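You operate a simulated robot arm through the tools that you are given. There is no shell and no other tool.

You are at the controls of a simulated robot arm. One attempt, no reset.

## Task
Put things in order on the top of the white bench. At the end: the white torque driver stands on top of the orange cable reel; the gold brass fitting from the top of the white bench is on the silver sample plate (marked "92"); the silver tapered adapter stands on top of the grey rubber pad (marked "26"); the white pleated filter is on the silver steel dish; whatever was shut is shut again. Leave all else as you found it, and nothing knocked over. Set down upright: pleated filter.

It is judged by the outcome, as a careful person would: the job done as asked, and still so three seconds after it is handed in. It fails if anything else is knocked over, pushed out of place, dropped, spilled or broken.

## Robot
A 7-joint arm with a two-finger parallel gripper, fixed in place. Base frame: the origin is at the foot of the arm, x ahead of it, y to its left, z up; the work surface is at about z = 94. Lengths are in cm, angles in degrees, forces in N, time in s.
With the tool pointing down near the work surface it reaches from about 10 to 62 cm from the base axis. Its first joint turns from -66.0 to 66.0 degrees. Payload 1.57 kg.
Tool frame: the origin (TCP) lies between the finger pads and is the grasp point; the fingertips stand 3 cm ahead of it; z points along the fingers, y is the line along which they close. Largest opening 8 cm; finger width 1.7, thickness 1.2; the body of the gripper, 4 by 8.2 cm, starts 8 cm behind the TCP.
Orientation is told as [roll, pitch, yaw] about the base's x, y, z axes, in that order, counted from this pose: with the fingers straight down and closing along the base's y, the tool's x points along the base's -x, its y along +y and its z along -z.

## Interface
- The arm moves only by the tool send_rows. Its argument "rows" is one flat list of numbers, 7 for each row, row after row: the turn, a rotation vector about the tool's x, y, z in units of 6 degrees (1.0 is 6 degrees), then the shift along the tool's x, y, z in units of 50 mm (1.0 is 50 mm), then the finger opening in cm, from 0 to 8. In form: [wx, wy, wz, tx, ty, tz, grip, wx, wy, wz, tx, ty, tz, grip, ...]. A call has 1 to 20 rows; each row shifts and turns the commanded pose from where the row before left it, along the tool's axes as they then stand. A call with a number of a shift or a turn outside -1 to 1 is refused whole. A row lasts 0.2 s, in which the tool goes at most 5 cm and 8.6 degrees; a call with a longer step from one row to the next is refused whole, and so is a gripper value outside its range. A pose out of reach is approached as far as the arm can. The call stops where the force on the tool passes 40 N (or 10 N more than at its start, if that is more) or the arm is blocked; 0.2 s more then pass. Each finger travels about 7.2 cm/s and halts on what it meets, pressing with about 24 N; the grip force reading is that of the motor and also rises with nothing between the fingers. The clock runs only during rows and for 0.2 s after the last one: add rows that do not move to give the fingers time. The reply holds the time, the measured pose of the TCP, the force on the tool along the base axes, the opening and the grip force, in the units named above and with some noise, with the torque about the TCP (base axes, N m) and any sound that the robot's microphone picked up.
- Cameras (640 x 400 px; columns grow to the right, rows downward): "scene" is fixed at [6.46, 44.1, 142.3]; the picture's right is [-0.68, -0.73, 0.00], its down [-0.41, 0.38, -0.83] and it looks along [0.61, -0.56, -0.56] (base axes); focal length 214 px, centre (320, 200). "wrist" rides on the gripper at [7.2, -0.7, -12.2] in the tool frame; the picture's right is [0.09, 1.00, 0.00], its down [-0.84, 0.08, -0.54] and it looks along [-0.54, 0.05, 0.84] (tool axes); focal length 238 px, centre (320, 200).
- snapshot(camera): a new picture of that camera. It takes no simulated time.
- measure_at(camera, pixels): there is no depth. For up to 12 entries [column, row, z] of the newest picture of that camera ("zoom" is the newest enlarged one), the place [x, y] in the base frame at which the ray of that pixel passes the height z, good to about 0.2 cm. It takes no simulated time.
- enlarge(camera, box): a new picture of the part [left, top, right, bottom] of that camera's present view, enlarged. It takes no simulated time.
- hand_in(): hands the job in; it is judged then, once.

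Leave the gripper open and the arm clear of the work at the hand-in unless told otherwise.

The tools are called by a JSON object that holds its "name" and its "arguments". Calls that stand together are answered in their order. send_rows: Moves the arm, as the interface text tells. Its arguments: {"type":"object","properties":{"rows":{"type":"array","items":{"type":"number"}}},"required":["rows"]} The other tools are called the same way: snapshot (camera) takes a picture; measure_at (camera, pixels) gives the place at which the rays of pixels pass given heights; enlarge (camera, box) takes an enlarged picture of a part of a camera's view; hand_in () hands the job in.

At the start:

```text
time: 0.0
position: [37.61, 8.88, 125.92]
tcp_rot: [0.0, 0.1, -0.1]
contact_force: [0.4, 0.3, -0.4]
moment: [0.01, 0.0, 0.0]
finger_gap: 8.05
finger_force: 0.2
```

scene: 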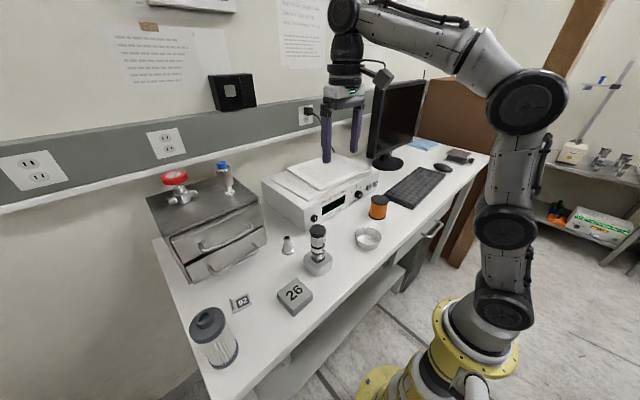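
wrist: 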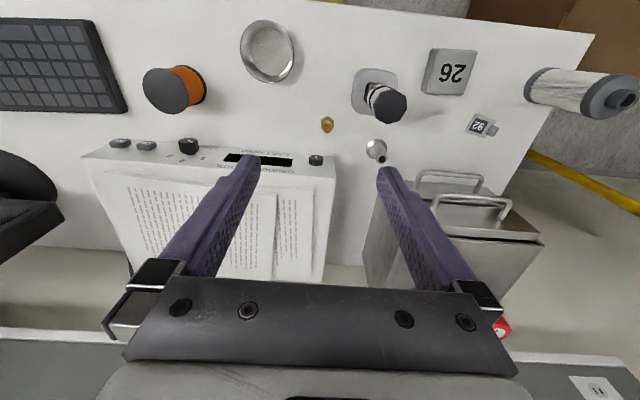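

I see the bench with the filter at lower left, plates "92" and "26", a torque driver standing in a holder (scene ~318,245), an adapter (288,245), a reel (378,207), a dish (367,238) and a two-drawer cabinet. I'll enlarge several areas first.

{"name": "enlarge", "arguments": {"camera": "scene", "box": [260, 180, 420, 320]}}

{"name": "enlarge", "arguments": {"camera": "scene", "box": [130, 150, 290, 300]}}

{"name": "enlarge", "arguments": {"camera": "wrist", "box": [300, 20, 640, 220]}}

{"name": "enlarge", "arguments": {"camera": "scene", "box": [170, 270, 330, 390]}}

```text
2.86 times, centred on (340, 250) of scene
```

zoom: 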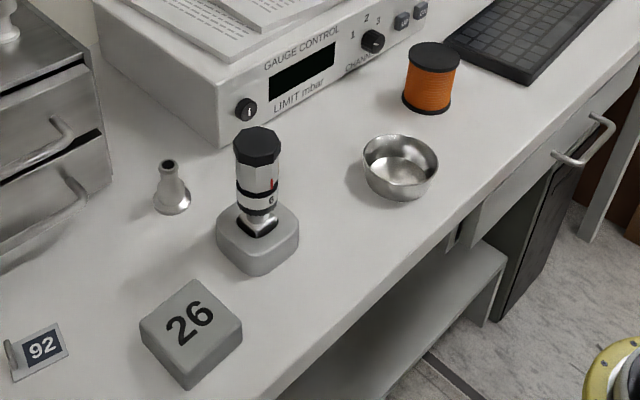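

```text
2.67 times, centred on (210, 225) of scene
```

zoom: 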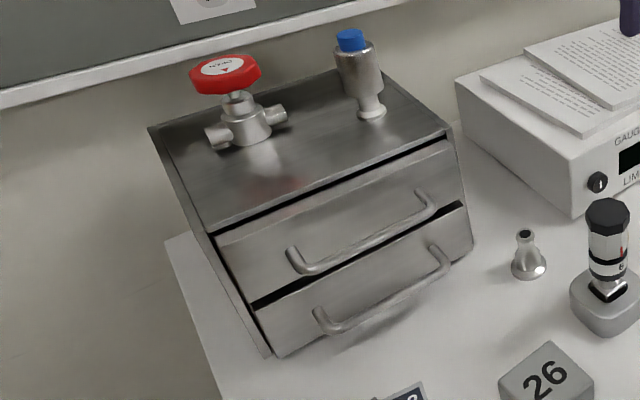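

```text
1.88 times, centred on (470, 120) of wrist
```

zoom: 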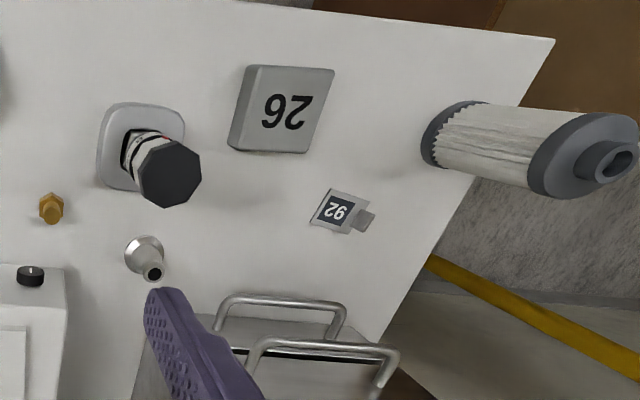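

```text
3.33 times, centred on (250, 330) of scene
```

zoom: 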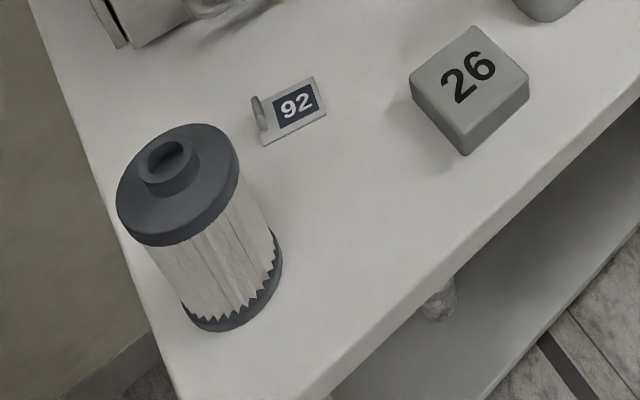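

Now I measure the main objects at bench height (z=94) through the wrist camera and the scene camera.

{"name": "snapshot", "arguments": {"camera": "wrist"}}

{"name": "snapshot", "arguments": {"camera": "scene"}}

{"name": "measure_at", "arguments": {"camera": "wrist", "pixels": [[327, 124, 94], [377, 150, 94], [267, 50, 94], [376, 92, 94], [450, 72, 94], [482, 125, 94], [185, 88, 94], [540, 85, 94], [595, 34, 94], [350, 5, 94], [415, 178, 94], [335, 155, 94]]}}

{"name": "measure_at", "arguments": {"camera": "scene", "pixels": [[288, 252, 94], [318, 268, 94], [295, 300, 94], [240, 303, 94], [367, 243, 94], [378, 214, 94], [222, 360, 94], [189, 282, 94], [266, 242, 94], [305, 229, 94], [258, 400, 94], [490, 155, 94]]}}

```text
taken
```

wrist: 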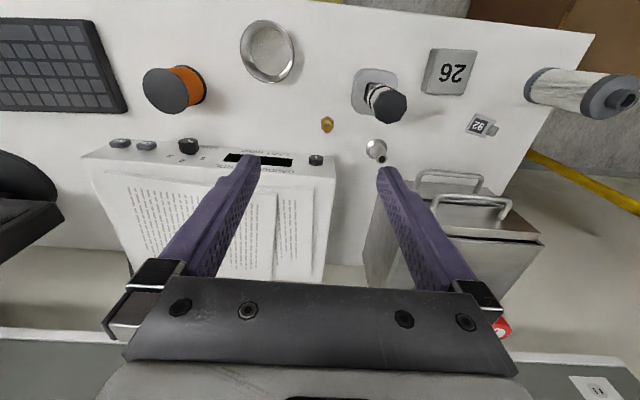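

```text
taken
```

scene: 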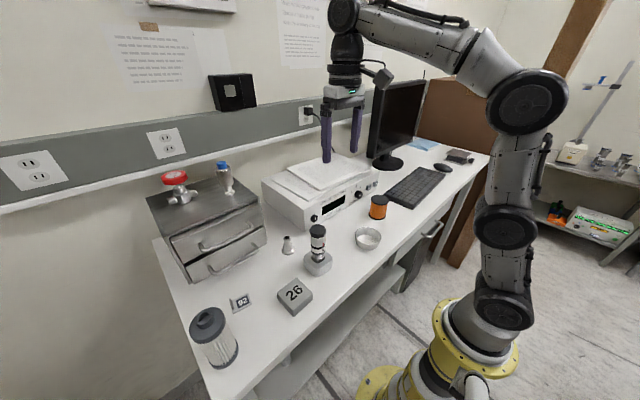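

```text
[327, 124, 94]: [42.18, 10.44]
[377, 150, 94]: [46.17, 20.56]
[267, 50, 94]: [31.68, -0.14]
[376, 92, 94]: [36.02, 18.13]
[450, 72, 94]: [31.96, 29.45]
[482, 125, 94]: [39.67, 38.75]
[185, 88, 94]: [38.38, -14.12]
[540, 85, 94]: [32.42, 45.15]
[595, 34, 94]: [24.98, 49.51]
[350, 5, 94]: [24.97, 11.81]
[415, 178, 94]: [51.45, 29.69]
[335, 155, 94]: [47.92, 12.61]
```

```text
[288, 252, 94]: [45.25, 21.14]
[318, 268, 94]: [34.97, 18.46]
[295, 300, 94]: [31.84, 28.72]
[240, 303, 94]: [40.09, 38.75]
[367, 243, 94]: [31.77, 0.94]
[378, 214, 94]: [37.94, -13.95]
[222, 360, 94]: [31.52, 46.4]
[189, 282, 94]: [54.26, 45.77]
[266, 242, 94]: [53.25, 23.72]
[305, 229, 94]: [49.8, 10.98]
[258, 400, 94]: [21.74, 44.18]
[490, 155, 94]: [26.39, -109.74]
```

Positions agree between cameras. Next I look more closely at each object: driver and stand, fitting, adapter, dish, reel.

{"name": "enlarge", "arguments": {"camera": "scene", "box": [296, 220, 344, 280]}}

{"name": "enlarge", "arguments": {"camera": "wrist", "box": [310, 50, 420, 170]}}

{"name": "enlarge", "arguments": {"camera": "wrist", "box": [130, 10, 310, 120]}}

{"name": "enlarge", "arguments": {"camera": "scene", "box": [340, 180, 410, 260]}}

{"name": "enlarge", "arguments": {"camera": "wrist", "box": [420, 40, 640, 170]}}

```text
6.67 times, centred on (320, 250) of scene
```

zoom: 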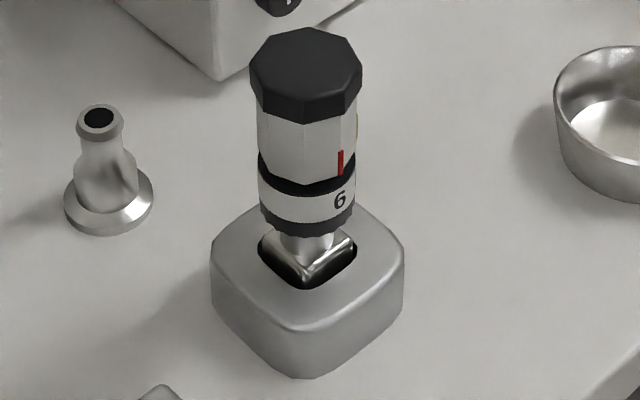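

```text
3.33 times, centred on (365, 110) of wrist
```

zoom: 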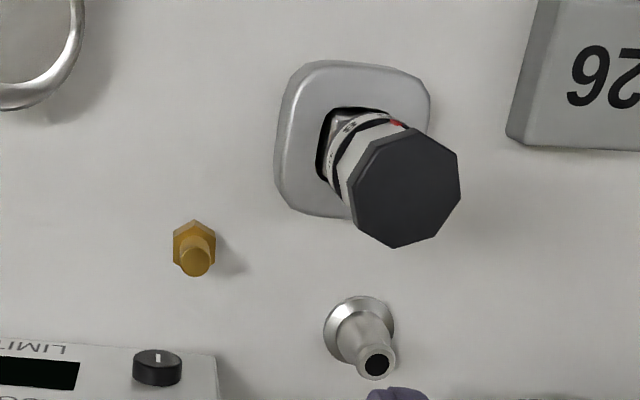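

```text
3.56 times, centred on (220, 65) of wrist
```

zoom: 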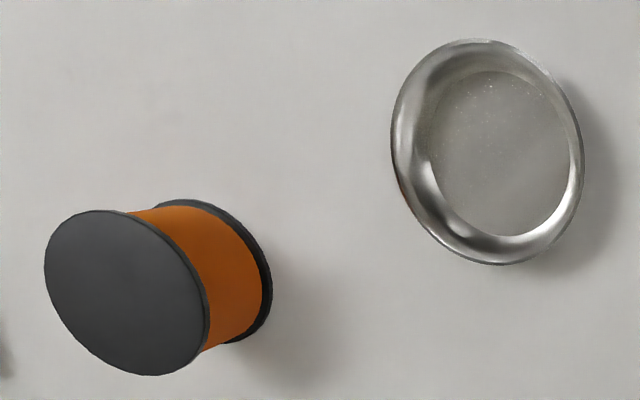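

```text
5.00 times, centred on (375, 220) of scene
```

zoom: 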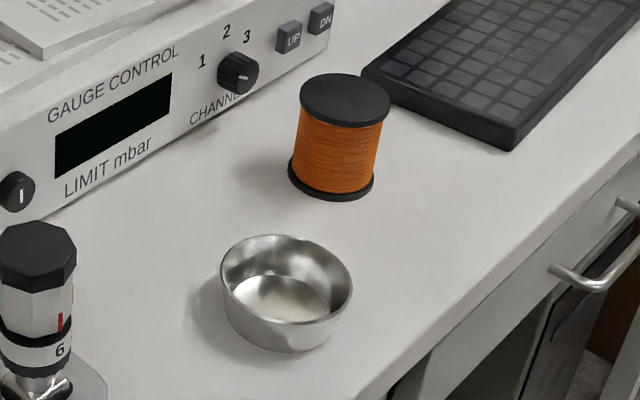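

```text
2.91 times, centred on (530, 105) of wrist
```

zoom: 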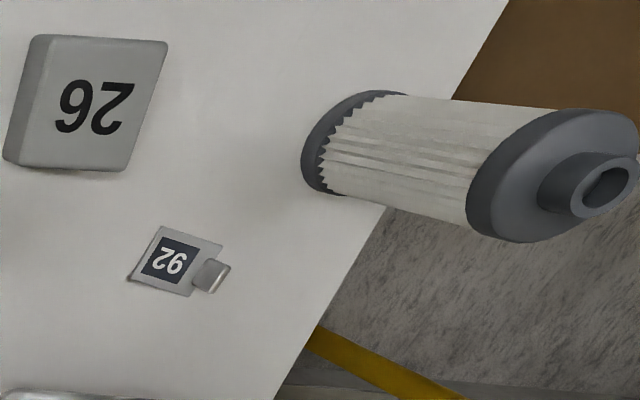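

I'll triangulate heights: the tops of driver, reel, dish, filter, pad, adapter at several z values in both cameras.

{"name": "measure_at", "arguments": {"camera": "scene", "pixels": [[317.9, 229.3, 104], [317.9, 229.3, 106], [380, 199.4, 98], [380, 199.4, 100], [368.2, 235.8, 96], [368.2, 235.8, 98], [207.4, 325.5, 104], [207.4, 325.5, 108], [294.5, 293.7, 96], [294.5, 293.7, 98], [287, 238, 98], [287, 238, 100]]}}

{"name": "measure_at", "arguments": {"camera": "wrist", "pixels": [[390.5, 106.1, 104], [390.5, 106.1, 106], [165.8, 91.1, 98], [165.8, 91.1, 100], [266.9, 51.5, 96], [266.9, 51.5, 98], [610.8, 96.4, 104], [610.8, 96.4, 108], [452.7, 71.7, 96], [452.7, 71.7, 98], [382, 158.5, 98], [382, 158.5, 100]]}}

```text
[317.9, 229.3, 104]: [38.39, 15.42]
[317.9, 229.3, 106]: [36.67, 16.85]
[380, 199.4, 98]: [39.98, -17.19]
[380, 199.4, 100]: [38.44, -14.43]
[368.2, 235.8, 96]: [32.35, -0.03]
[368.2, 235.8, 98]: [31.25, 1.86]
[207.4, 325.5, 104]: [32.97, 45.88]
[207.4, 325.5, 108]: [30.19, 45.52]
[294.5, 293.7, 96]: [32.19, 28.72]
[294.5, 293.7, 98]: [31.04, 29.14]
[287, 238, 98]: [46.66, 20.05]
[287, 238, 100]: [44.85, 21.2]
```

```text
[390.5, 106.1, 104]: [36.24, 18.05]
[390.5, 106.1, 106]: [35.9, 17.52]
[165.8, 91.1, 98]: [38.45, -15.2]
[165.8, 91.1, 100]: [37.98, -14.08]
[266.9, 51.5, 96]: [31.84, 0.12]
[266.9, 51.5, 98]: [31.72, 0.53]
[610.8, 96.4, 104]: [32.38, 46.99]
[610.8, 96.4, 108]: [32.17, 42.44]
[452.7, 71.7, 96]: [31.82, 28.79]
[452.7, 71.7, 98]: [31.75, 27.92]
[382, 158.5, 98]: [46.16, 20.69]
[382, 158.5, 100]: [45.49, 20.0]
```

The arm is free to move; I go to a viewing pose near TCP (26, 16, 116), fingers open, well above the driver's top (~106.8).

{"name": "send_rows", "arguments": {"rows": [0, 0, 0, 0.464, 0.284, 0.396, 8, 0, 0, 0, 0.464, 0.284, 0.396, 8, 0, 0, 0, 0.464, 0.284, 0.396, 8, 0, 0, 0, 0.464, 0.284, 0.396, 8, 0, 0, 0, 0.464, 0.284, 0.396, 8, 0, 0, 0, 0, 0, 0, 8]}}

```text
time: 1.4
position: [25.95, 15.95, 116.03]
tcp_rot: [0.0, 0.0, 0.0]
contact_force: [-1.0, 0.3, -0.5]
moment: [-0.01, 0.0, 0.01]
finger_gap: 8.03
finger_force: 0.1
```

The arm is at (25.95, 15.95, 116.03). I take wrist pictures of the driver, fitting and adapter from here.

{"name": "snapshot", "arguments": {"camera": "wrist"}}

{"name": "enlarge", "arguments": {"camera": "wrist", "box": [260, 100, 420, 200]}}

{"name": "enlarge", "arguments": {"camera": "wrist", "box": [250, 180, 410, 280]}}

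```text
taken
```

wrist: 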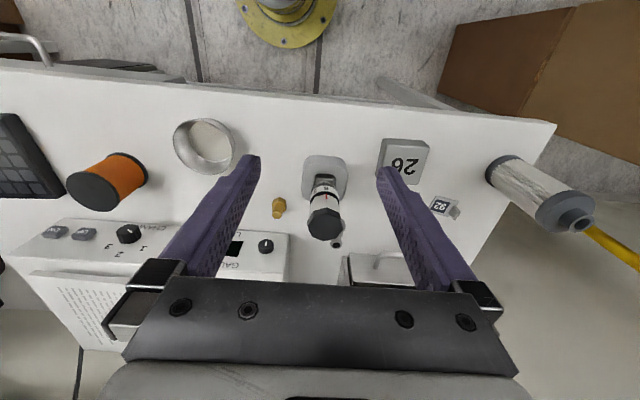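

```text
4.00 times, centred on (340, 150) of wrist
```

zoom: 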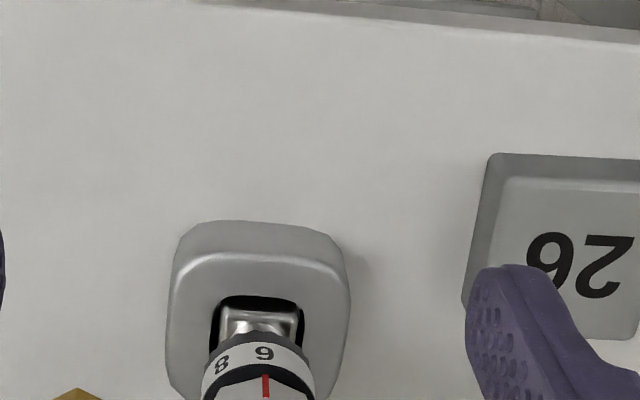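

```text
4.00 times, centred on (330, 230) of wrist
```

zoom: 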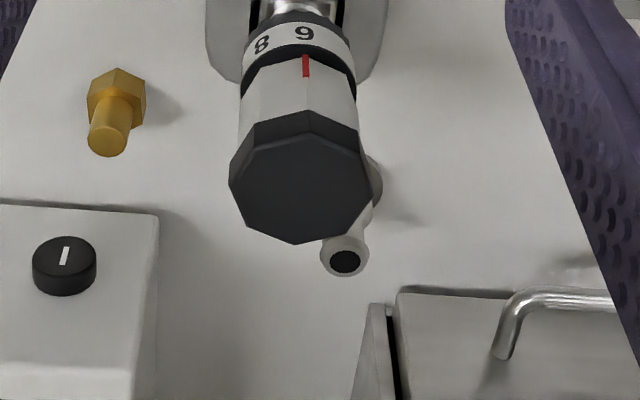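

I zoom closely on the driver's cap to read the octagon's corners.

{"name": "enlarge", "arguments": {"camera": "wrist", "box": [300, 200, 350, 245]}}

```text
8.89 times, centred on (325, 222) of wrist
```

zoom: 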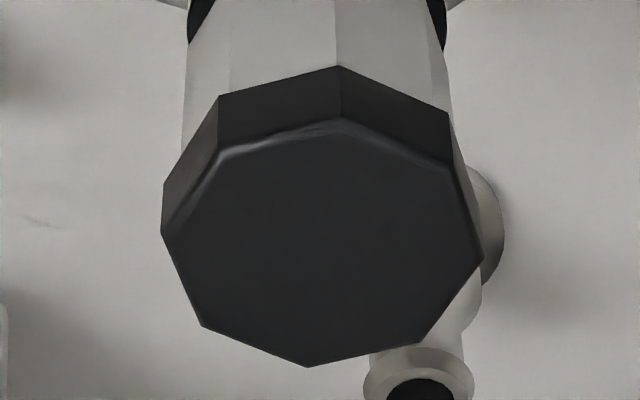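

I measure the corners of the cap's top face at z=106.8.

{"name": "measure_at", "arguments": {"camera": "zoom", "pixels": [[163, 232, 106.8], [217, 150, 106.8], [340, 118, 106.8], [452, 160, 106.8], [483, 260, 106.8], [418, 343, 106.8], [308, 366, 106.8], [201, 326, 106.8]]}}

{"name": "enlarge", "arguments": {"camera": "wrist", "box": [295, 145, 355, 200]}}

```text
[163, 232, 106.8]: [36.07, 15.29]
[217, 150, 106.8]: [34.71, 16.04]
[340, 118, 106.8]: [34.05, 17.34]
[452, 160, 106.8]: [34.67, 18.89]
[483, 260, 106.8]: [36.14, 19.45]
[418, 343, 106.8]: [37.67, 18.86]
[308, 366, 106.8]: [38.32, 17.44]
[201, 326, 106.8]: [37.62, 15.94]
```

```text
7.27 times, centred on (325, 172) of wrist
```

zoom: 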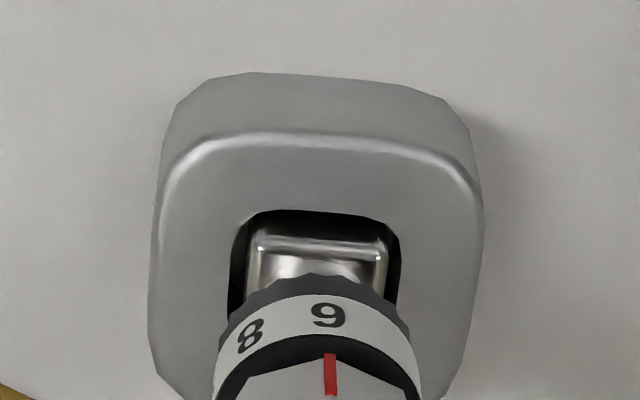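

The cap's octagon has centre (36.16, 17.41), with corners on the base axes, so I grip across flats with yaw +22.5°. I move above the driver at z=116 and turn.

{"name": "send_rows", "arguments": {"rows": [0, 0, 0, -0.681, 0.097, 0, 8, 0, 0, 0, -0.681, 0.097, 0, 8, 0, 0, 0, -0.68, 0.098, 0, 8, 0, 0, -0.75, 0, 0, 0, 8, 0, 0, -0.75, 0, 0, 0, 8, 0, 0, -0.75, 0, 0, 0, 8, 0, 0, -0.75, 0, 0, 0, 8, 0, 0, -0.75, 0, 0, 0, 8, 0, 0, 0, 0, 0, 0, 8]}}

{"name": "snapshot", "arguments": {"camera": "wrist"}}

{"name": "snapshot", "arguments": {"camera": "scene"}}

```text
time: 3.4
position: [36.31, 17.41, 115.99]
tcp_rot: [0.0, 0.0, 22.6]
contact_force: [-1.5, 0.6, 0.6]
moment: [0.0, 0.05, 0.03]
finger_gap: 8.0
finger_force: 0.0
```

```text
taken
```

wrist: 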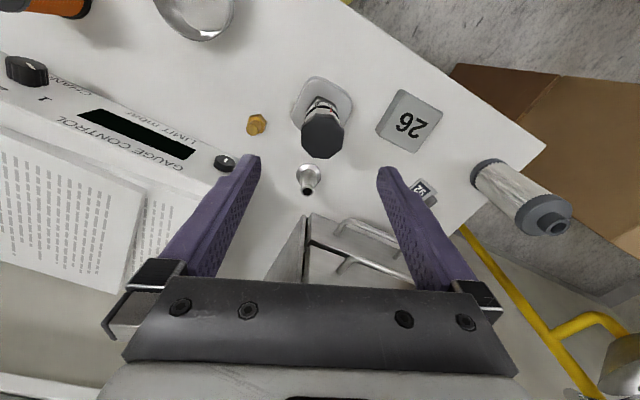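

```text
taken
```

scene: 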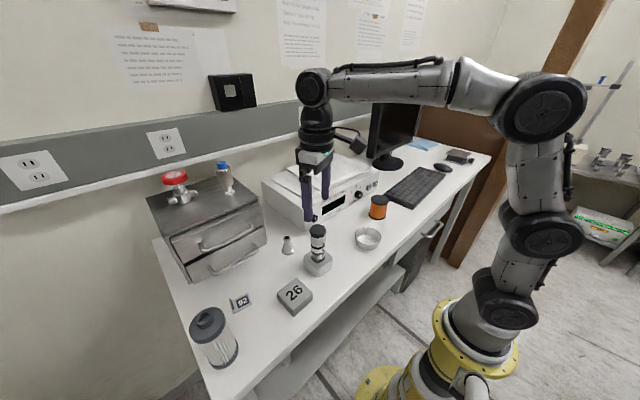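

Tool is above the driver. I zoom in on the cap again from here to verify the centre and the flats' angle.

{"name": "enlarge", "arguments": {"camera": "wrist", "box": [285, 70, 360, 165]}}

```text
4.21 times, centred on (322, 118) of wrist
```

zoom: 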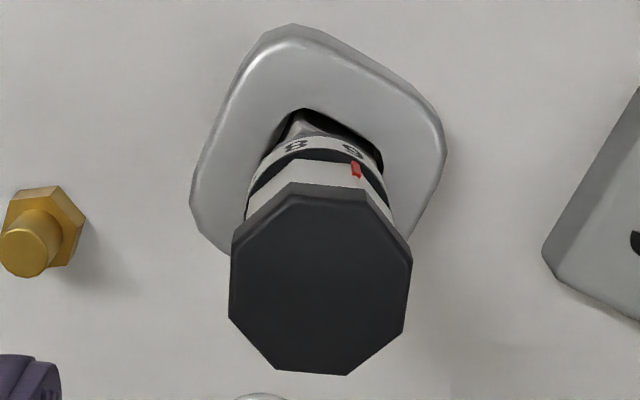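

{"name": "measure_at", "arguments": {"camera": "zoom", "pixels": [[232, 237, 106.8], [290, 188, 106.8], [367, 197, 106.8], [412, 255, 106.8], [403, 328, 106.8], [346, 375, 106.8], [275, 367, 106.8], [229, 317, 106.8]]}}

```text
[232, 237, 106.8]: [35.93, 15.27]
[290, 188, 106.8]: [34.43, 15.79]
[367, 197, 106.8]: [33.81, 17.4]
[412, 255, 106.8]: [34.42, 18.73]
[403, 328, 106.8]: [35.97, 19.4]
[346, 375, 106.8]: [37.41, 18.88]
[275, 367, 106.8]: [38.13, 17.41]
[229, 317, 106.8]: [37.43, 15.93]
```

The centre reads (35.95, 17.37). I make a small correction and lower to TCP z≈105 with open fingers, slowing at the end.

{"name": "send_rows", "arguments": {"rows": [0, 0, 0, 0.046, 0.019, 0.4, 8, 0, 0, 0, 0, 0, 0.5, 8, 0, 0, 0, 0, 0, 0.5, 8, 0, 0, 0, 0, 0, 0.4, 8, 0, 0, 0, 0, 0, 0.2, 8, 0, 0, 0, 0, 0, 0.2, 8, 0, 0, 0, 0, 0, 0, 8]}}

{"name": "snapshot", "arguments": {"camera": "wrist"}}

{"name": "enlarge", "arguments": {"camera": "scene", "box": [280, 190, 360, 280]}}

```text
time: 5.0
position: [35.91, 17.35, 105.12]
tcp_rot: [-0.1, 0.1, 22.5]
contact_force: [0.8, 0.4, 0.4]
moment: [0.04, -0.01, -0.02]
finger_gap: 8.02
finger_force: 0.1
```

```text
taken
```

wrist: 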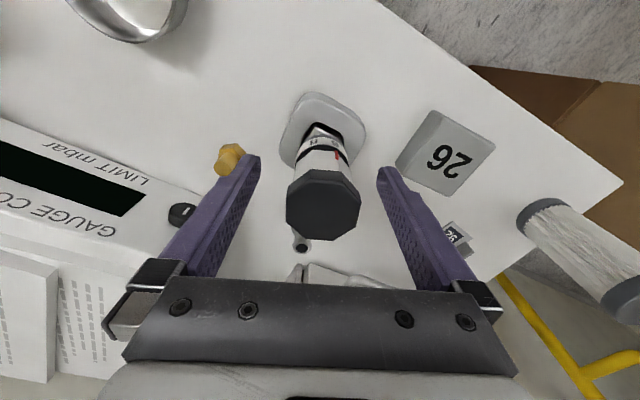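

```text
4.44 times, centred on (320, 235) of scene
```

zoom: 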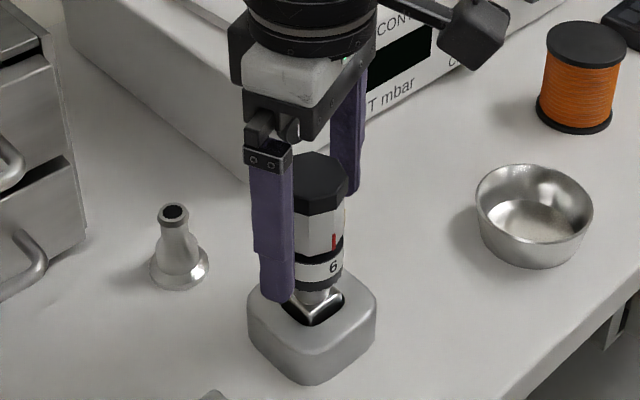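

The fingers straddle the driver evenly. I close on it.

{"name": "send_rows", "arguments": {"rows": [0, 0, 0, 0, 0, 0, 6.5, 0, 0, 0, 0, 0, 0, 5.2, 0, 0, 0, 0, 0, 0, 4.4, 0, 0, 0, 0, 0, 0, 3.6, 0, 0, 0, 0, 0, 0, 3.0, 0, 0, 0, 0, 0, 0, 3.0, 0, 0, 0, 0, 0, 0, 3.0]}}

{"name": "enlarge", "arguments": {"camera": "scene", "box": [280, 190, 360, 280]}}

```text
time: 6.6
position: [35.95, 17.29, 105.09]
tcp_rot: [0.0, 0.0, 22.6]
contact_force: [-1.3, -0.2, 1.1]
moment: [-0.03, -0.02, 0.03]
finger_gap: 4.06
finger_force: 24.0
```

```text
4.44 times, centred on (320, 235) of scene
```

zoom: 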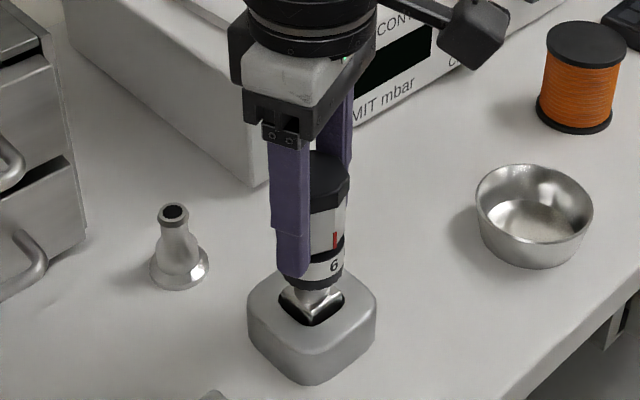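

The gap is 4.06 with 24 N: driver held. I lift straight up 2 cm slowly and check that the stand stays.

{"name": "send_rows", "arguments": {"rows": [0, 0, 0, 0, 0, -0.08, 3.0, 0, 0, 0, 0, 0, -0.1, 3.0, 0, 0, 0, 0, 0, -0.1, 3.0, 0, 0, 0, 0, 0, -0.12, 3.0, 0, 0, 0, 0, 0, 0, 3.0]}}

{"name": "enlarge", "arguments": {"camera": "scene", "box": [280, 190, 360, 280]}}

```text
time: 7.8
position: [35.98, 17.36, 107.09]
tcp_rot: [0.0, 0.0, 22.5]
contact_force: [0.2, -0.3, -2.8]
moment: [0.0, 0.0, -0.02]
finger_gap: 4.1
finger_force: 24.1
```

```text
4.44 times, centred on (320, 235) of scene
```

zoom: 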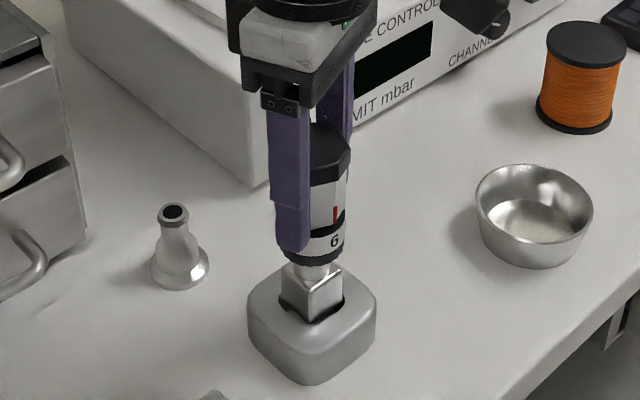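

The driver slides out cleanly and the stand hasn't moved. I lift further to z≈118.

{"name": "send_rows", "arguments": {"rows": [0, 0, 0, 0, 0, -0.2, 3.0, 0, 0, 0, 0, 0, -0.3, 3.0, 0, 0, 0, 0, 0, -0.4, 3.0, 0, 0, 0, 0, 0, -0.5, 3.0, 0, 0, 0, 0, 0, -0.5, 3.0, 0, 0, 0, 0, 0, -0.3, 3.0, 0, 0, 0, 0, 0, 0, 3.0]}}

{"name": "enlarge", "arguments": {"camera": "scene", "box": [270, 170, 370, 290]}}

{"name": "snapshot", "arguments": {"camera": "wrist"}}

```text
time: 9.4
position: [36.06, 17.39, 117.96]
tcp_rot: [0.0, 0.0, 22.4]
contact_force: [-0.1, -0.5, -2.6]
moment: [-0.02, 0.0, 0.02]
finger_gap: 4.1
finger_force: 24.0
```

```text
3.33 times, centred on (320, 230) of scene
```

zoom: 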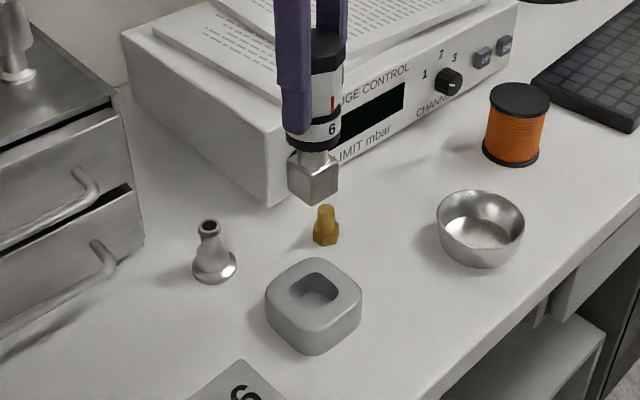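

```text
taken
```

wrist: 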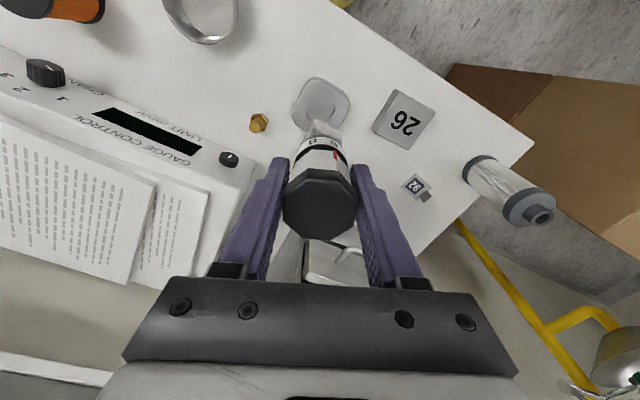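

I estimate the foot's bottom height now from the scene zoom (lowest corner at zoom (313,204)), and the reel's top.

{"name": "enlarge", "arguments": {"camera": "scene", "box": [300, 190, 340, 240]}}

{"name": "measure_at", "arguments": {"camera": "scene", "pixels": [[317.9, 231.2, 104], [317.9, 231.2, 105], [317.9, 231.2, 106], [317.9, 231.2, 107], [317.9, 231.2, 108]]}}

```text
8.00 times, centred on (320, 215) of scene
```

zoom: 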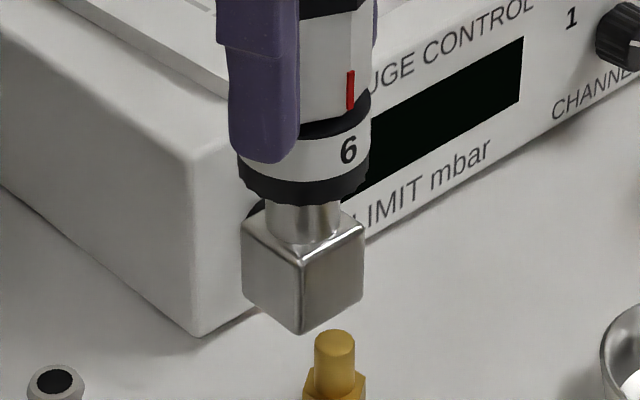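

```text
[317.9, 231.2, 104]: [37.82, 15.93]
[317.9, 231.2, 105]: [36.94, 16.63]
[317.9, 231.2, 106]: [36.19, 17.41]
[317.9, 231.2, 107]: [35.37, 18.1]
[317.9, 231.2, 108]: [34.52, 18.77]
```

The foot bottom is about 10.35 cm below the TCP. I carry the driver at z=118 to above the reel near (38, -14).

{"name": "send_rows", "arguments": {"rows": [0, 0, 0, 0.1, -0.29, 0, 3, 0, 0, 0, 0.186, -0.541, 0, 3, 0, 0, 0, 0.186, -0.541, 0, 3, 0, 0, 0, 0.186, -0.541, 0, 3, 0, 0, 0, 0.186, -0.541, 0, 3, 0, 0, 0, 0.186, -0.541, 0, 3, 0, 0, 0, 0.186, -0.541, 0, 3, 0, 0, 0, 0.186, -0.541, 0, 3, 0, 0, 0, 0.186, -0.541, 0, 3, 0, 0, 0, 0.186, -0.541, 0, 3, 0, 0, 0, 0.186, -0.541, 0, 3, 0, 0, 0, 0.086, -0.252, 0, 3, 0, 0, 0, 0, 0, 0, 3, 0, 0, 0, 0, 0, 0, 3]}}

{"name": "snapshot", "arguments": {"camera": "wrist"}}

{"name": "enlarge", "arguments": {"camera": "scene", "box": [340, 140, 420, 240]}}

```text
time: 12.4
position: [37.83, -14.14, 118.0]
tcp_rot: [-0.1, 0.1, 22.5]
contact_force: [-0.6, 0.4, -3.0]
moment: [0.0, 0.02, -0.01]
finger_gap: 4.11
finger_force: 23.9
```

```text
taken
```

wrist: 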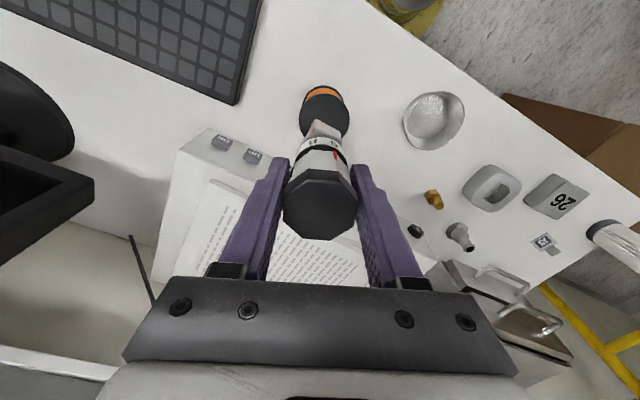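

```text
4.00 times, centred on (380, 190) of scene
```

zoom: 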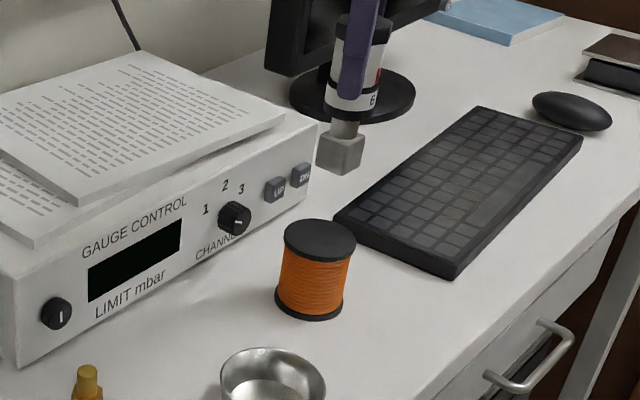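

I zoom on the reel from the wrist to refine the centre of its top disc.

{"name": "enlarge", "arguments": {"camera": "wrist", "box": [285, 75, 365, 165]}}

{"name": "enlarge", "arguments": {"camera": "scene", "box": [345, 180, 405, 230]}}

```text
4.44 times, centred on (325, 120) of wrist
```

zoom: 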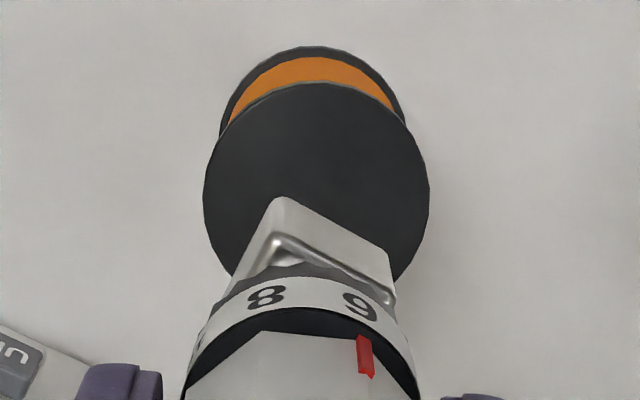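

```text
8.00 times, centred on (375, 205) of scene
```

zoom: 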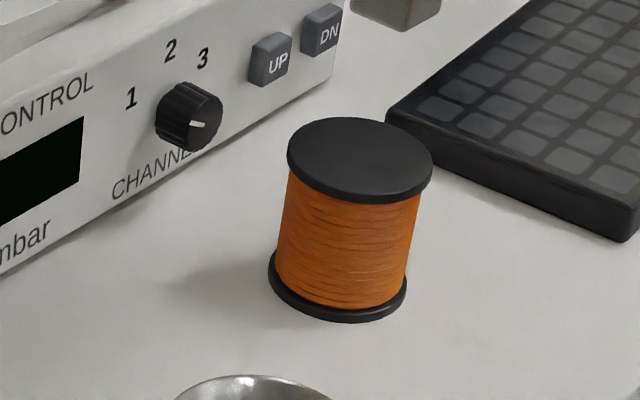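

{"name": "measure_at", "arguments": {"camera": "zoom", "pixels": [[360, 157, 100], [360, 157, 100.5], [288, 150, 100.3], [433, 165, 100.3], [352, 117, 100.3], [365, 200, 100.0], [340, 322, 94], [268, 262, 94], [407, 292, 94]]}}

{"name": "measure_at", "arguments": {"camera": "wrist", "pixels": [[297.8, 118.9, 100.3], [348.5, 118.9, 100.3], [323.4, 93.4, 100.3], [323, 118.4, 100.3]]}}

```text
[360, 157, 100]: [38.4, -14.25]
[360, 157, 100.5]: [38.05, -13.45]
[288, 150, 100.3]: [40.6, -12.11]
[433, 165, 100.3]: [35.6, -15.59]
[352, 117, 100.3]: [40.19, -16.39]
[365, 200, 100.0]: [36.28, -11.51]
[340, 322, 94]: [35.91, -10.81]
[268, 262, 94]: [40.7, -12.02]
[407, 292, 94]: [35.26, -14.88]
```

```text
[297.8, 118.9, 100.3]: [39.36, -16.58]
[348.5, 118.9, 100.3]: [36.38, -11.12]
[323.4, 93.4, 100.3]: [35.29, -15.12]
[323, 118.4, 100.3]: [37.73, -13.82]
```

The reel centre is ≈ (38.0, -13.85), top z ≈ 100.3. I correct sideways and lower to TCP 111.6 (foot about 1 cm above the reel).

{"name": "send_rows", "arguments": {"rows": [0, 0, 0, -0.047, 0.035, 0.2, 3, 0, 0, 0, 0, 0, 0.3, 3, 0, 0, 0, 0, 0, 0.3, 3, 0, 0, 0, 0, 0, 0.3, 3, 0, 0, 0, 0, 0, 0.18, 3, 0, 0, 0, 0, 0, 0, 3, 0, 0, 0, 0, 0, 0, 3]}}

{"name": "enlarge", "arguments": {"camera": "scene", "box": [345, 165, 405, 225]}}

{"name": "enlarge", "arguments": {"camera": "wrist", "box": [285, 75, 365, 165]}}

```text
time: 14.0
position: [38.06, -13.93, 111.45]
tcp_rot: [-0.1, 0.0, 22.5]
contact_force: [-1.4, -0.3, -2.6]
moment: [-0.02, -0.03, -0.02]
finger_gap: 4.1
finger_force: 23.9
```

```text
6.67 times, centred on (375, 195) of scene
```

zoom: 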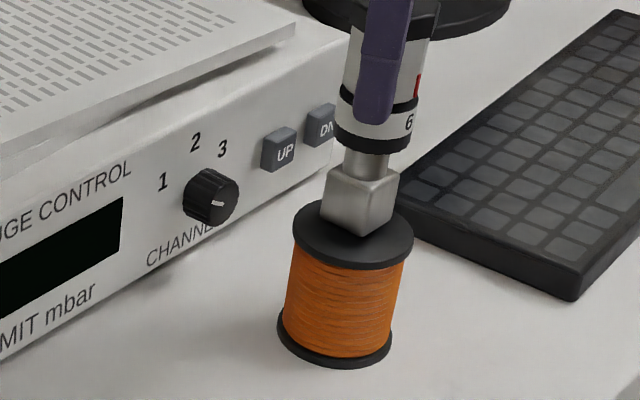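

```text
4.44 times, centred on (325, 120) of wrist
```

zoom: 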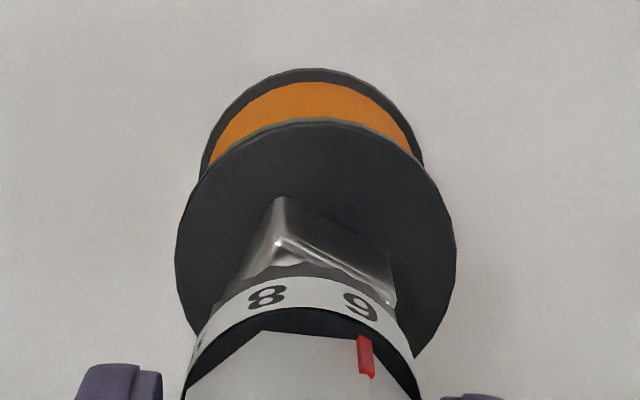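

The foot is nearly over the disc's centre. I lower 0.6 cm slowly and read the force.

{"name": "send_rows", "arguments": {"rows": [0, 0, 0, 0, 0, 0.03, 3, 0, 0, 0, 0, 0, 0.03, 3, 0, 0, 0, 0, 0, 0.03, 3, 0, 0, 0, 0, 0, 0.03, 3, 0, 0, 0, 0, 0, 0, 3]}}

{"name": "enlarge", "arguments": {"camera": "scene", "box": [355, 185, 400, 225]}}

```text
time: 15.2
position: [38.08, -13.75, 111.23]
tcp_rot: [-0.3, -0.2, 22.5]
contact_force: [-2.5, 1.0, 15.8]
moment: [-0.12, 0.15, 0.04]
finger_gap: 4.08
finger_force: 24.0
```

```text
10.00 times, centred on (378, 205) of scene
```

zoom: 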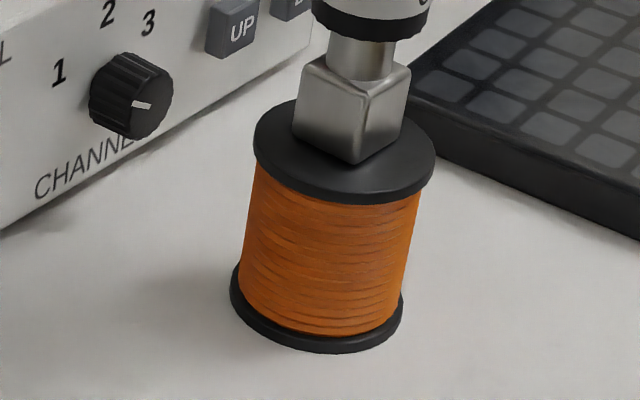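

Contact: +15.8 N, the foot stands on the reel. I relieve the press by raising about 0.3 cm in command and check the force before opening.

{"name": "send_rows", "arguments": {"rows": [0, 0, 0, 0, 0, -0.03, 3, 0, 0, 0, 0, 0, -0.025, 3, 0, 0, 0, 0, 0, 0, 3]}}

```text
time: 16.0
position: [38.21, -13.85, 111.15]
tcp_rot: [0.1, 0.2, 22.5]
contact_force: [1.0, -0.1, 1.9]
moment: [0.01, -0.2, 0.02]
finger_gap: 4.11
finger_force: 23.9
```

Nearly unloaded. I open the fingers gently.

{"name": "send_rows", "arguments": {"rows": [0, 0, 0, 0, 0, 0, 4.3, 0, 0, 0, 0, 0, 0, 4.6, 0, 0, 0, 0, 0, 0, 5.2, 0, 0, 0, 0, 0, 0, 6.4, 0, 0, 0, 0, 0, 0, 7.6, 0, 0, 0, 0, 0, 0, 8]}}

{"name": "enlarge", "arguments": {"camera": "scene", "box": [340, 140, 410, 230]}}

{"name": "snapshot", "arguments": {"camera": "wrist"}}

```text
time: 17.4
position: [38.01, -13.86, 111.3]
tcp_rot: [0.0, 0.0, 22.4]
contact_force: [0.5, 0.2, 1.4]
moment: [0.0, 0.01, 0.0]
finger_gap: 7.99
finger_force: 0.2
```

```text
4.44 times, centred on (375, 185) of scene
```

zoom: 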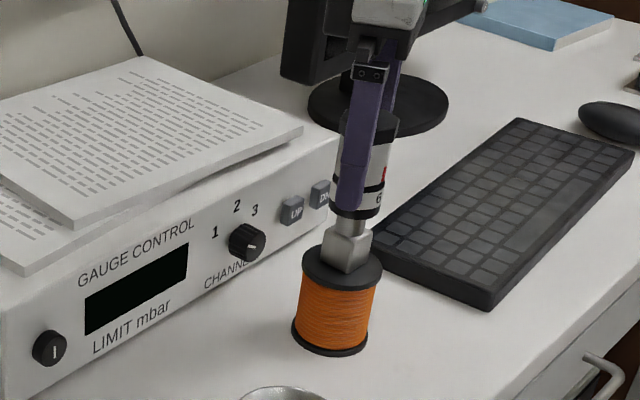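

```text
taken
```

wrist: 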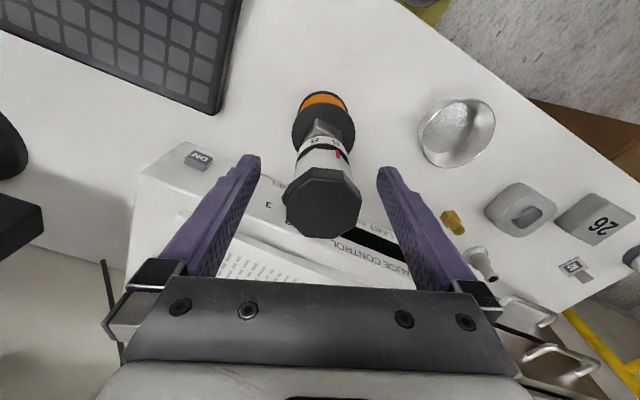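

The driver stands freely. I raise straight up to ~z 122, turn back to yaw 0 and travel to a viewpoint for the brass fitting at TCP (36, 10).

{"name": "send_rows", "arguments": {"rows": [0, 0, 0, 0, 0, -0.3, 8, 0, 0, 0, 0, 0, -0.5, 8, 0, 0, 0, 0, 0, -0.7, 8, 0, 0, 0, 0, 0, -0.7, 8, 0, 0, 0, 0, 0, 0, 8, 0, 0, 0.75, 0, 0, 0, 8, 0, 0, 0.75, 0, 0, 0, 8, 0, 0, 0.75, 0, 0, 0, 8, 0, 0, 0.75, 0, 0, 0, 8, 0, 0, 0.75, 0, 0, 0, 8, 0, 0, 0, 0.067, 0.795, 0, 8, 0, 0, 0, 0.067, 0.795, 0, 8, 0, 0, 0, 0.067, 0.795, 0, 8, 0, 0, 0, 0.067, 0.795, 0, 8, 0, 0, 0, 0.067, 0.795, 0, 8, 0, 0, 0, 0.067, 0.795, 0, 8, 0, 0, 0, 0, 0, 0, 8]}}

{"name": "snapshot", "arguments": {"camera": "scene"}}

{"name": "snapshot", "arguments": {"camera": "wrist"}}

```text
time: 21.0
position: [35.89, 10.14, 122.3]
tcp_rot: [0.1, 0.0, 0.0]
contact_force: [-0.4, -0.2, -0.3]
moment: [0.0, 0.0, 0.01]
finger_gap: 8.0
finger_force: 0.0
```

```text
taken
```

scene: 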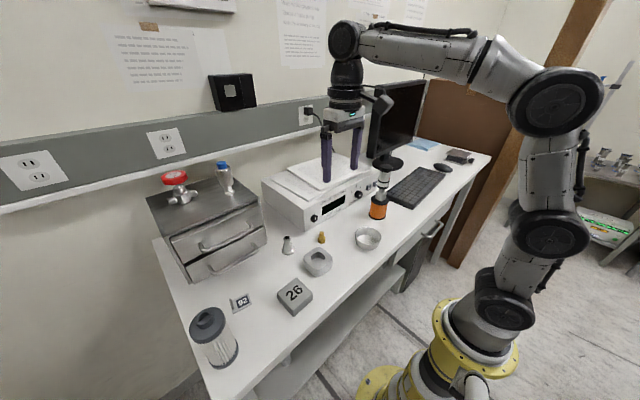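

```text
taken
```

wrist: 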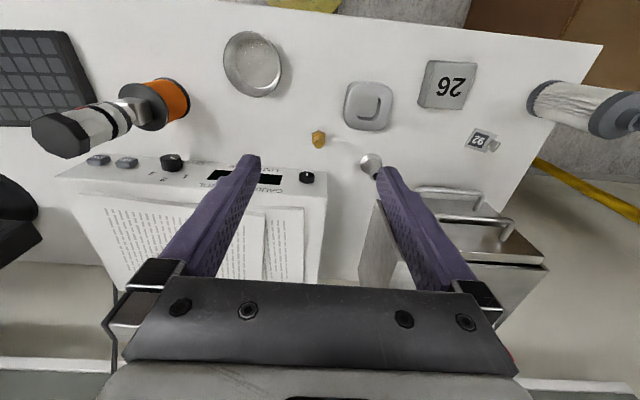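

The driver stands well on the reel. I lower 12 cm here (nothing beneath but bare bench) to view the fitting closely.

{"name": "send_rows", "arguments": {"rows": [0, 0, 0, 0, 0, 0.8, 8, 0, 0, 0, 0, 0, 0.8, 8, 0, 0, 0, 0, 0, 0.8, 8, 0, 0, 0, 0, 0, 0, 8]}}

{"name": "snapshot", "arguments": {"camera": "wrist"}}

{"name": "enlarge", "arguments": {"camera": "wrist", "box": [290, 135, 350, 205]}}

{"name": "enlarge", "arguments": {"camera": "scene", "box": [308, 222, 338, 252]}}

```text
time: 22.0
position: [36.07, 10.12, 110.16]
tcp_rot: [0.1, 0.0, 0.0]
contact_force: [-0.6, -0.1, 0.5]
moment: [0.0, 0.02, 0.01]
finger_gap: 8.0
finger_force: 0.0
```

```text
taken
```

wrist: 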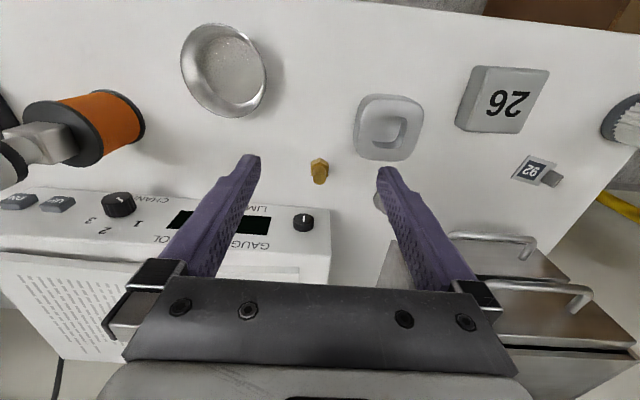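

```text
5.71 times, centred on (320, 170) of wrist
```

zoom: 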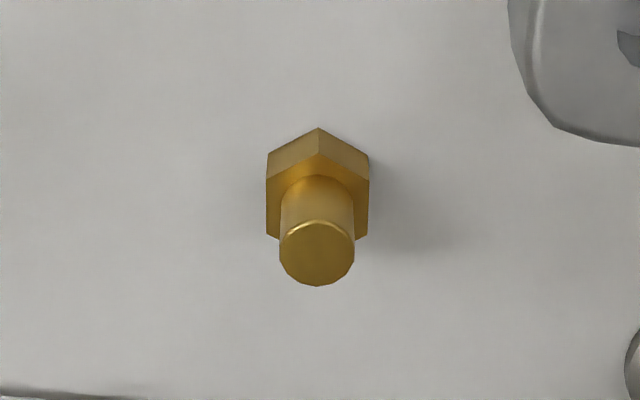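

```text
13.33 times, centred on (323, 237) of scene
```

zoom: 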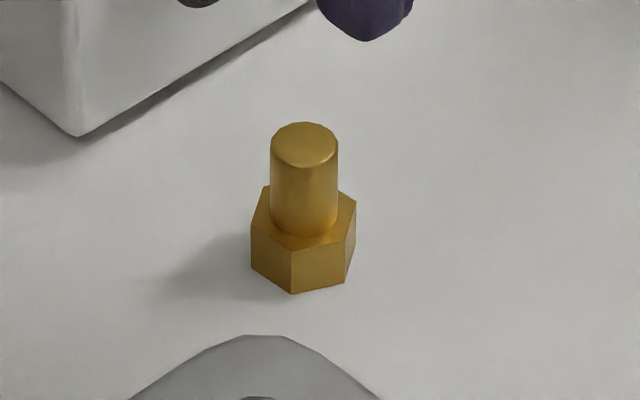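

The fitting has a hex base (flats facing ±y at about yaw 0) and a stub on top. I measure its corners.

{"name": "measure_at", "arguments": {"camera": "wrist", "pixels": [[319.8, 157.2, 94], [310.7, 161.8, 94], [328.6, 161.8, 94], [319.8, 161.6, 95.3], [310.7, 166.5, 95.3], [328.6, 166.5, 95.3], [310.7, 176.1, 95.3], [328.2, 176.5, 95.3], [319.5, 179.3, 97], [319.5, 179.3, 97.4]]}}

{"name": "measure_at", "arguments": {"camera": "zoom", "pixels": [[304, 140, 97], [304, 140, 97.4], [292, 293, 94], [251, 268, 94], [344, 283, 94], [304, 255, 94]]}}

```text
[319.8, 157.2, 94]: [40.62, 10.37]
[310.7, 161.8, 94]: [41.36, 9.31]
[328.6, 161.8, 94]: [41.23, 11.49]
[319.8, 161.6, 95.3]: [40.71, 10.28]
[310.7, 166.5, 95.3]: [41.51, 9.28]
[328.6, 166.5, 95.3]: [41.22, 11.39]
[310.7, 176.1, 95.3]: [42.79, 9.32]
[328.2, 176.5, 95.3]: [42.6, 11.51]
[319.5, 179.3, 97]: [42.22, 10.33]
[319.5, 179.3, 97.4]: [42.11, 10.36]
```

```text
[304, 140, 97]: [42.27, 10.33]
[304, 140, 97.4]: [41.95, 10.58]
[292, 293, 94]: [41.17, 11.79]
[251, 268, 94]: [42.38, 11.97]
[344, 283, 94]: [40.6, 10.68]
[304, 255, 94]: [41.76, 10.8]
```

The fitting's centre is ≈ (42.0, 10.42). I move over it with yaw +3°, opening 5 cm, then descend to TCP ≈ 98.6 first.

{"name": "send_rows", "arguments": {"rows": [0, 0, 0, -0.593, 0.03, 0, 6, 0, 0, 0, -0.593, 0.03, 0, 5, 0, 0, -0.5, 0, 0, 0, 5, 0, 0, 0, 0, 0, 0.6, 5, 0, 0, 0, 0, 0, 0.6, 5, 0, 0, 0, 0, 0, 0.6, 5, 0, 0, 0, 0, 0, 0.3, 5, 0, 0, 0, 0, 0, 0.2, 5, 0, 0, 0, 0, 0, 0, 5]}}

{"name": "enlarge", "arguments": {"camera": "wrist", "box": [250, 130, 390, 230]}}

{"name": "enlarge", "arguments": {"camera": "scene", "box": [300, 210, 350, 255]}}

```text
time: 24.0
position: [41.97, 10.24, 98.79]
tcp_rot: [-0.1, 0.0, 3.1]
contact_force: [0.6, -0.2, -0.3]
moment: [0.01, 0.0, -0.01]
finger_gap: 5.0
finger_force: 0.1
```

```text
4.00 times, centred on (320, 180) of wrist
```

zoom: 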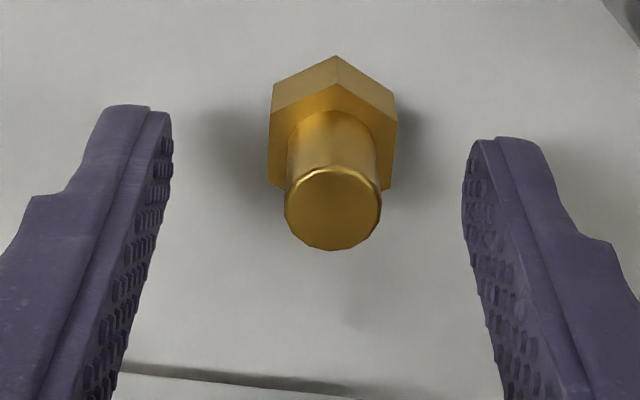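

```text
8.89 times, centred on (325, 232) of scene
```

zoom: 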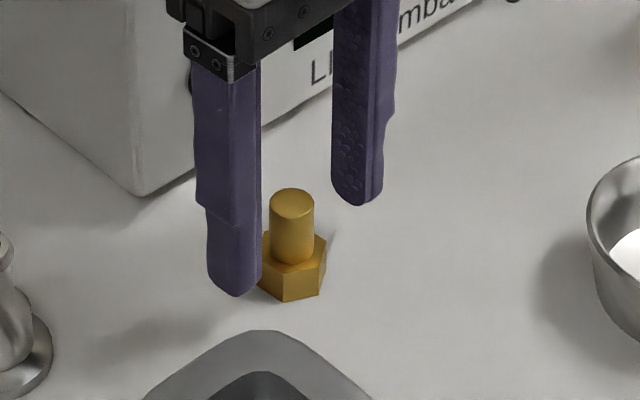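

Alignment is good; I shift +0.15 cm in y, lower 1.15 cm to TCP ≈ 97.6 and close.

{"name": "send_rows", "arguments": {"rows": [0, 0, 0, 0, 0.03, 0.08, 5, 0, 0, 0, 0, 0, 0.08, 5, 0, 0, 0, 0, 0, 0.07, 5, 0, 0, 0, 0, 0, 0, 5]}}

{"name": "enlarge", "arguments": {"camera": "scene", "box": [300, 210, 350, 255]}}

```text
time: 25.0
position: [41.93, 10.43, 97.63]
tcp_rot: [0.0, 0.0, 3.0]
contact_force: [-0.4, 0.0, -0.6]
moment: [0.02, -0.01, 0.0]
finger_gap: 4.98
finger_force: 0.1
```

```text
8.89 times, centred on (325, 232) of scene
```

zoom: 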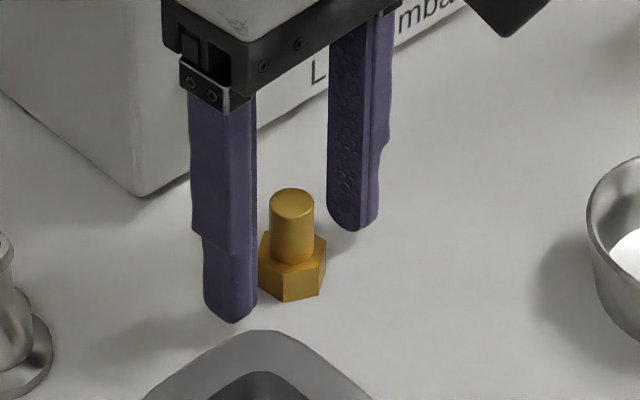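

No contact with the bench. I close on the hex base.

{"name": "send_rows", "arguments": {"rows": [0, 0, 0, 0, 0, 0, 3.8, 0, 0, 0, 0, 0, 0, 2.8, 0, 0, 0, 0, 0, 0, 2.2, 0, 0, 0, 0, 0, 0, 1.5, 0, 0, 0, 0, 0, 0, 1.2, 0, 0, 0, 0, 0, 0, 1.2]}}

{"name": "enlarge", "arguments": {"camera": "scene", "box": [300, 210, 350, 255]}}

{"name": "enlarge", "arguments": {"camera": "wrist", "box": [250, 130, 390, 230]}}

```text
time: 26.4
position: [41.96, 10.54, 97.71]
tcp_rot: [0.0, -0.1, 3.0]
contact_force: [0.9, -0.5, -1.2]
moment: [-0.05, -0.03, 0.02]
finger_gap: 2.46
finger_force: 24.2
```

```text
8.89 times, centred on (325, 232) of scene
```

zoom: 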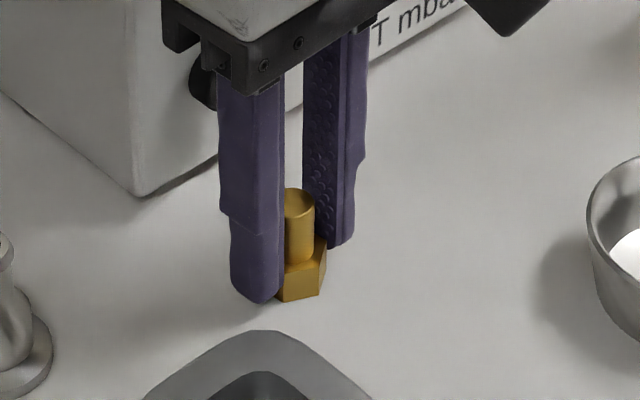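

```text
4.00 times, centred on (320, 180) of wrist
```

zoom: 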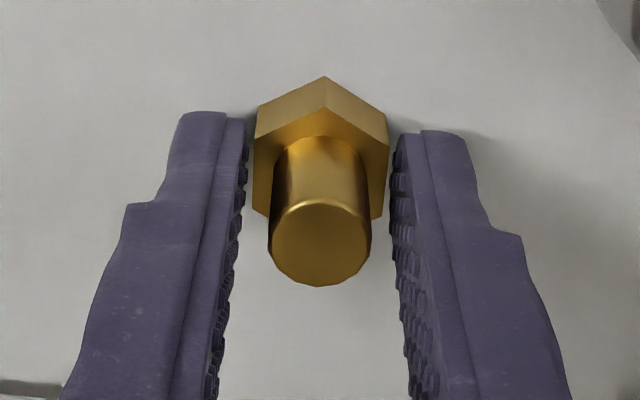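

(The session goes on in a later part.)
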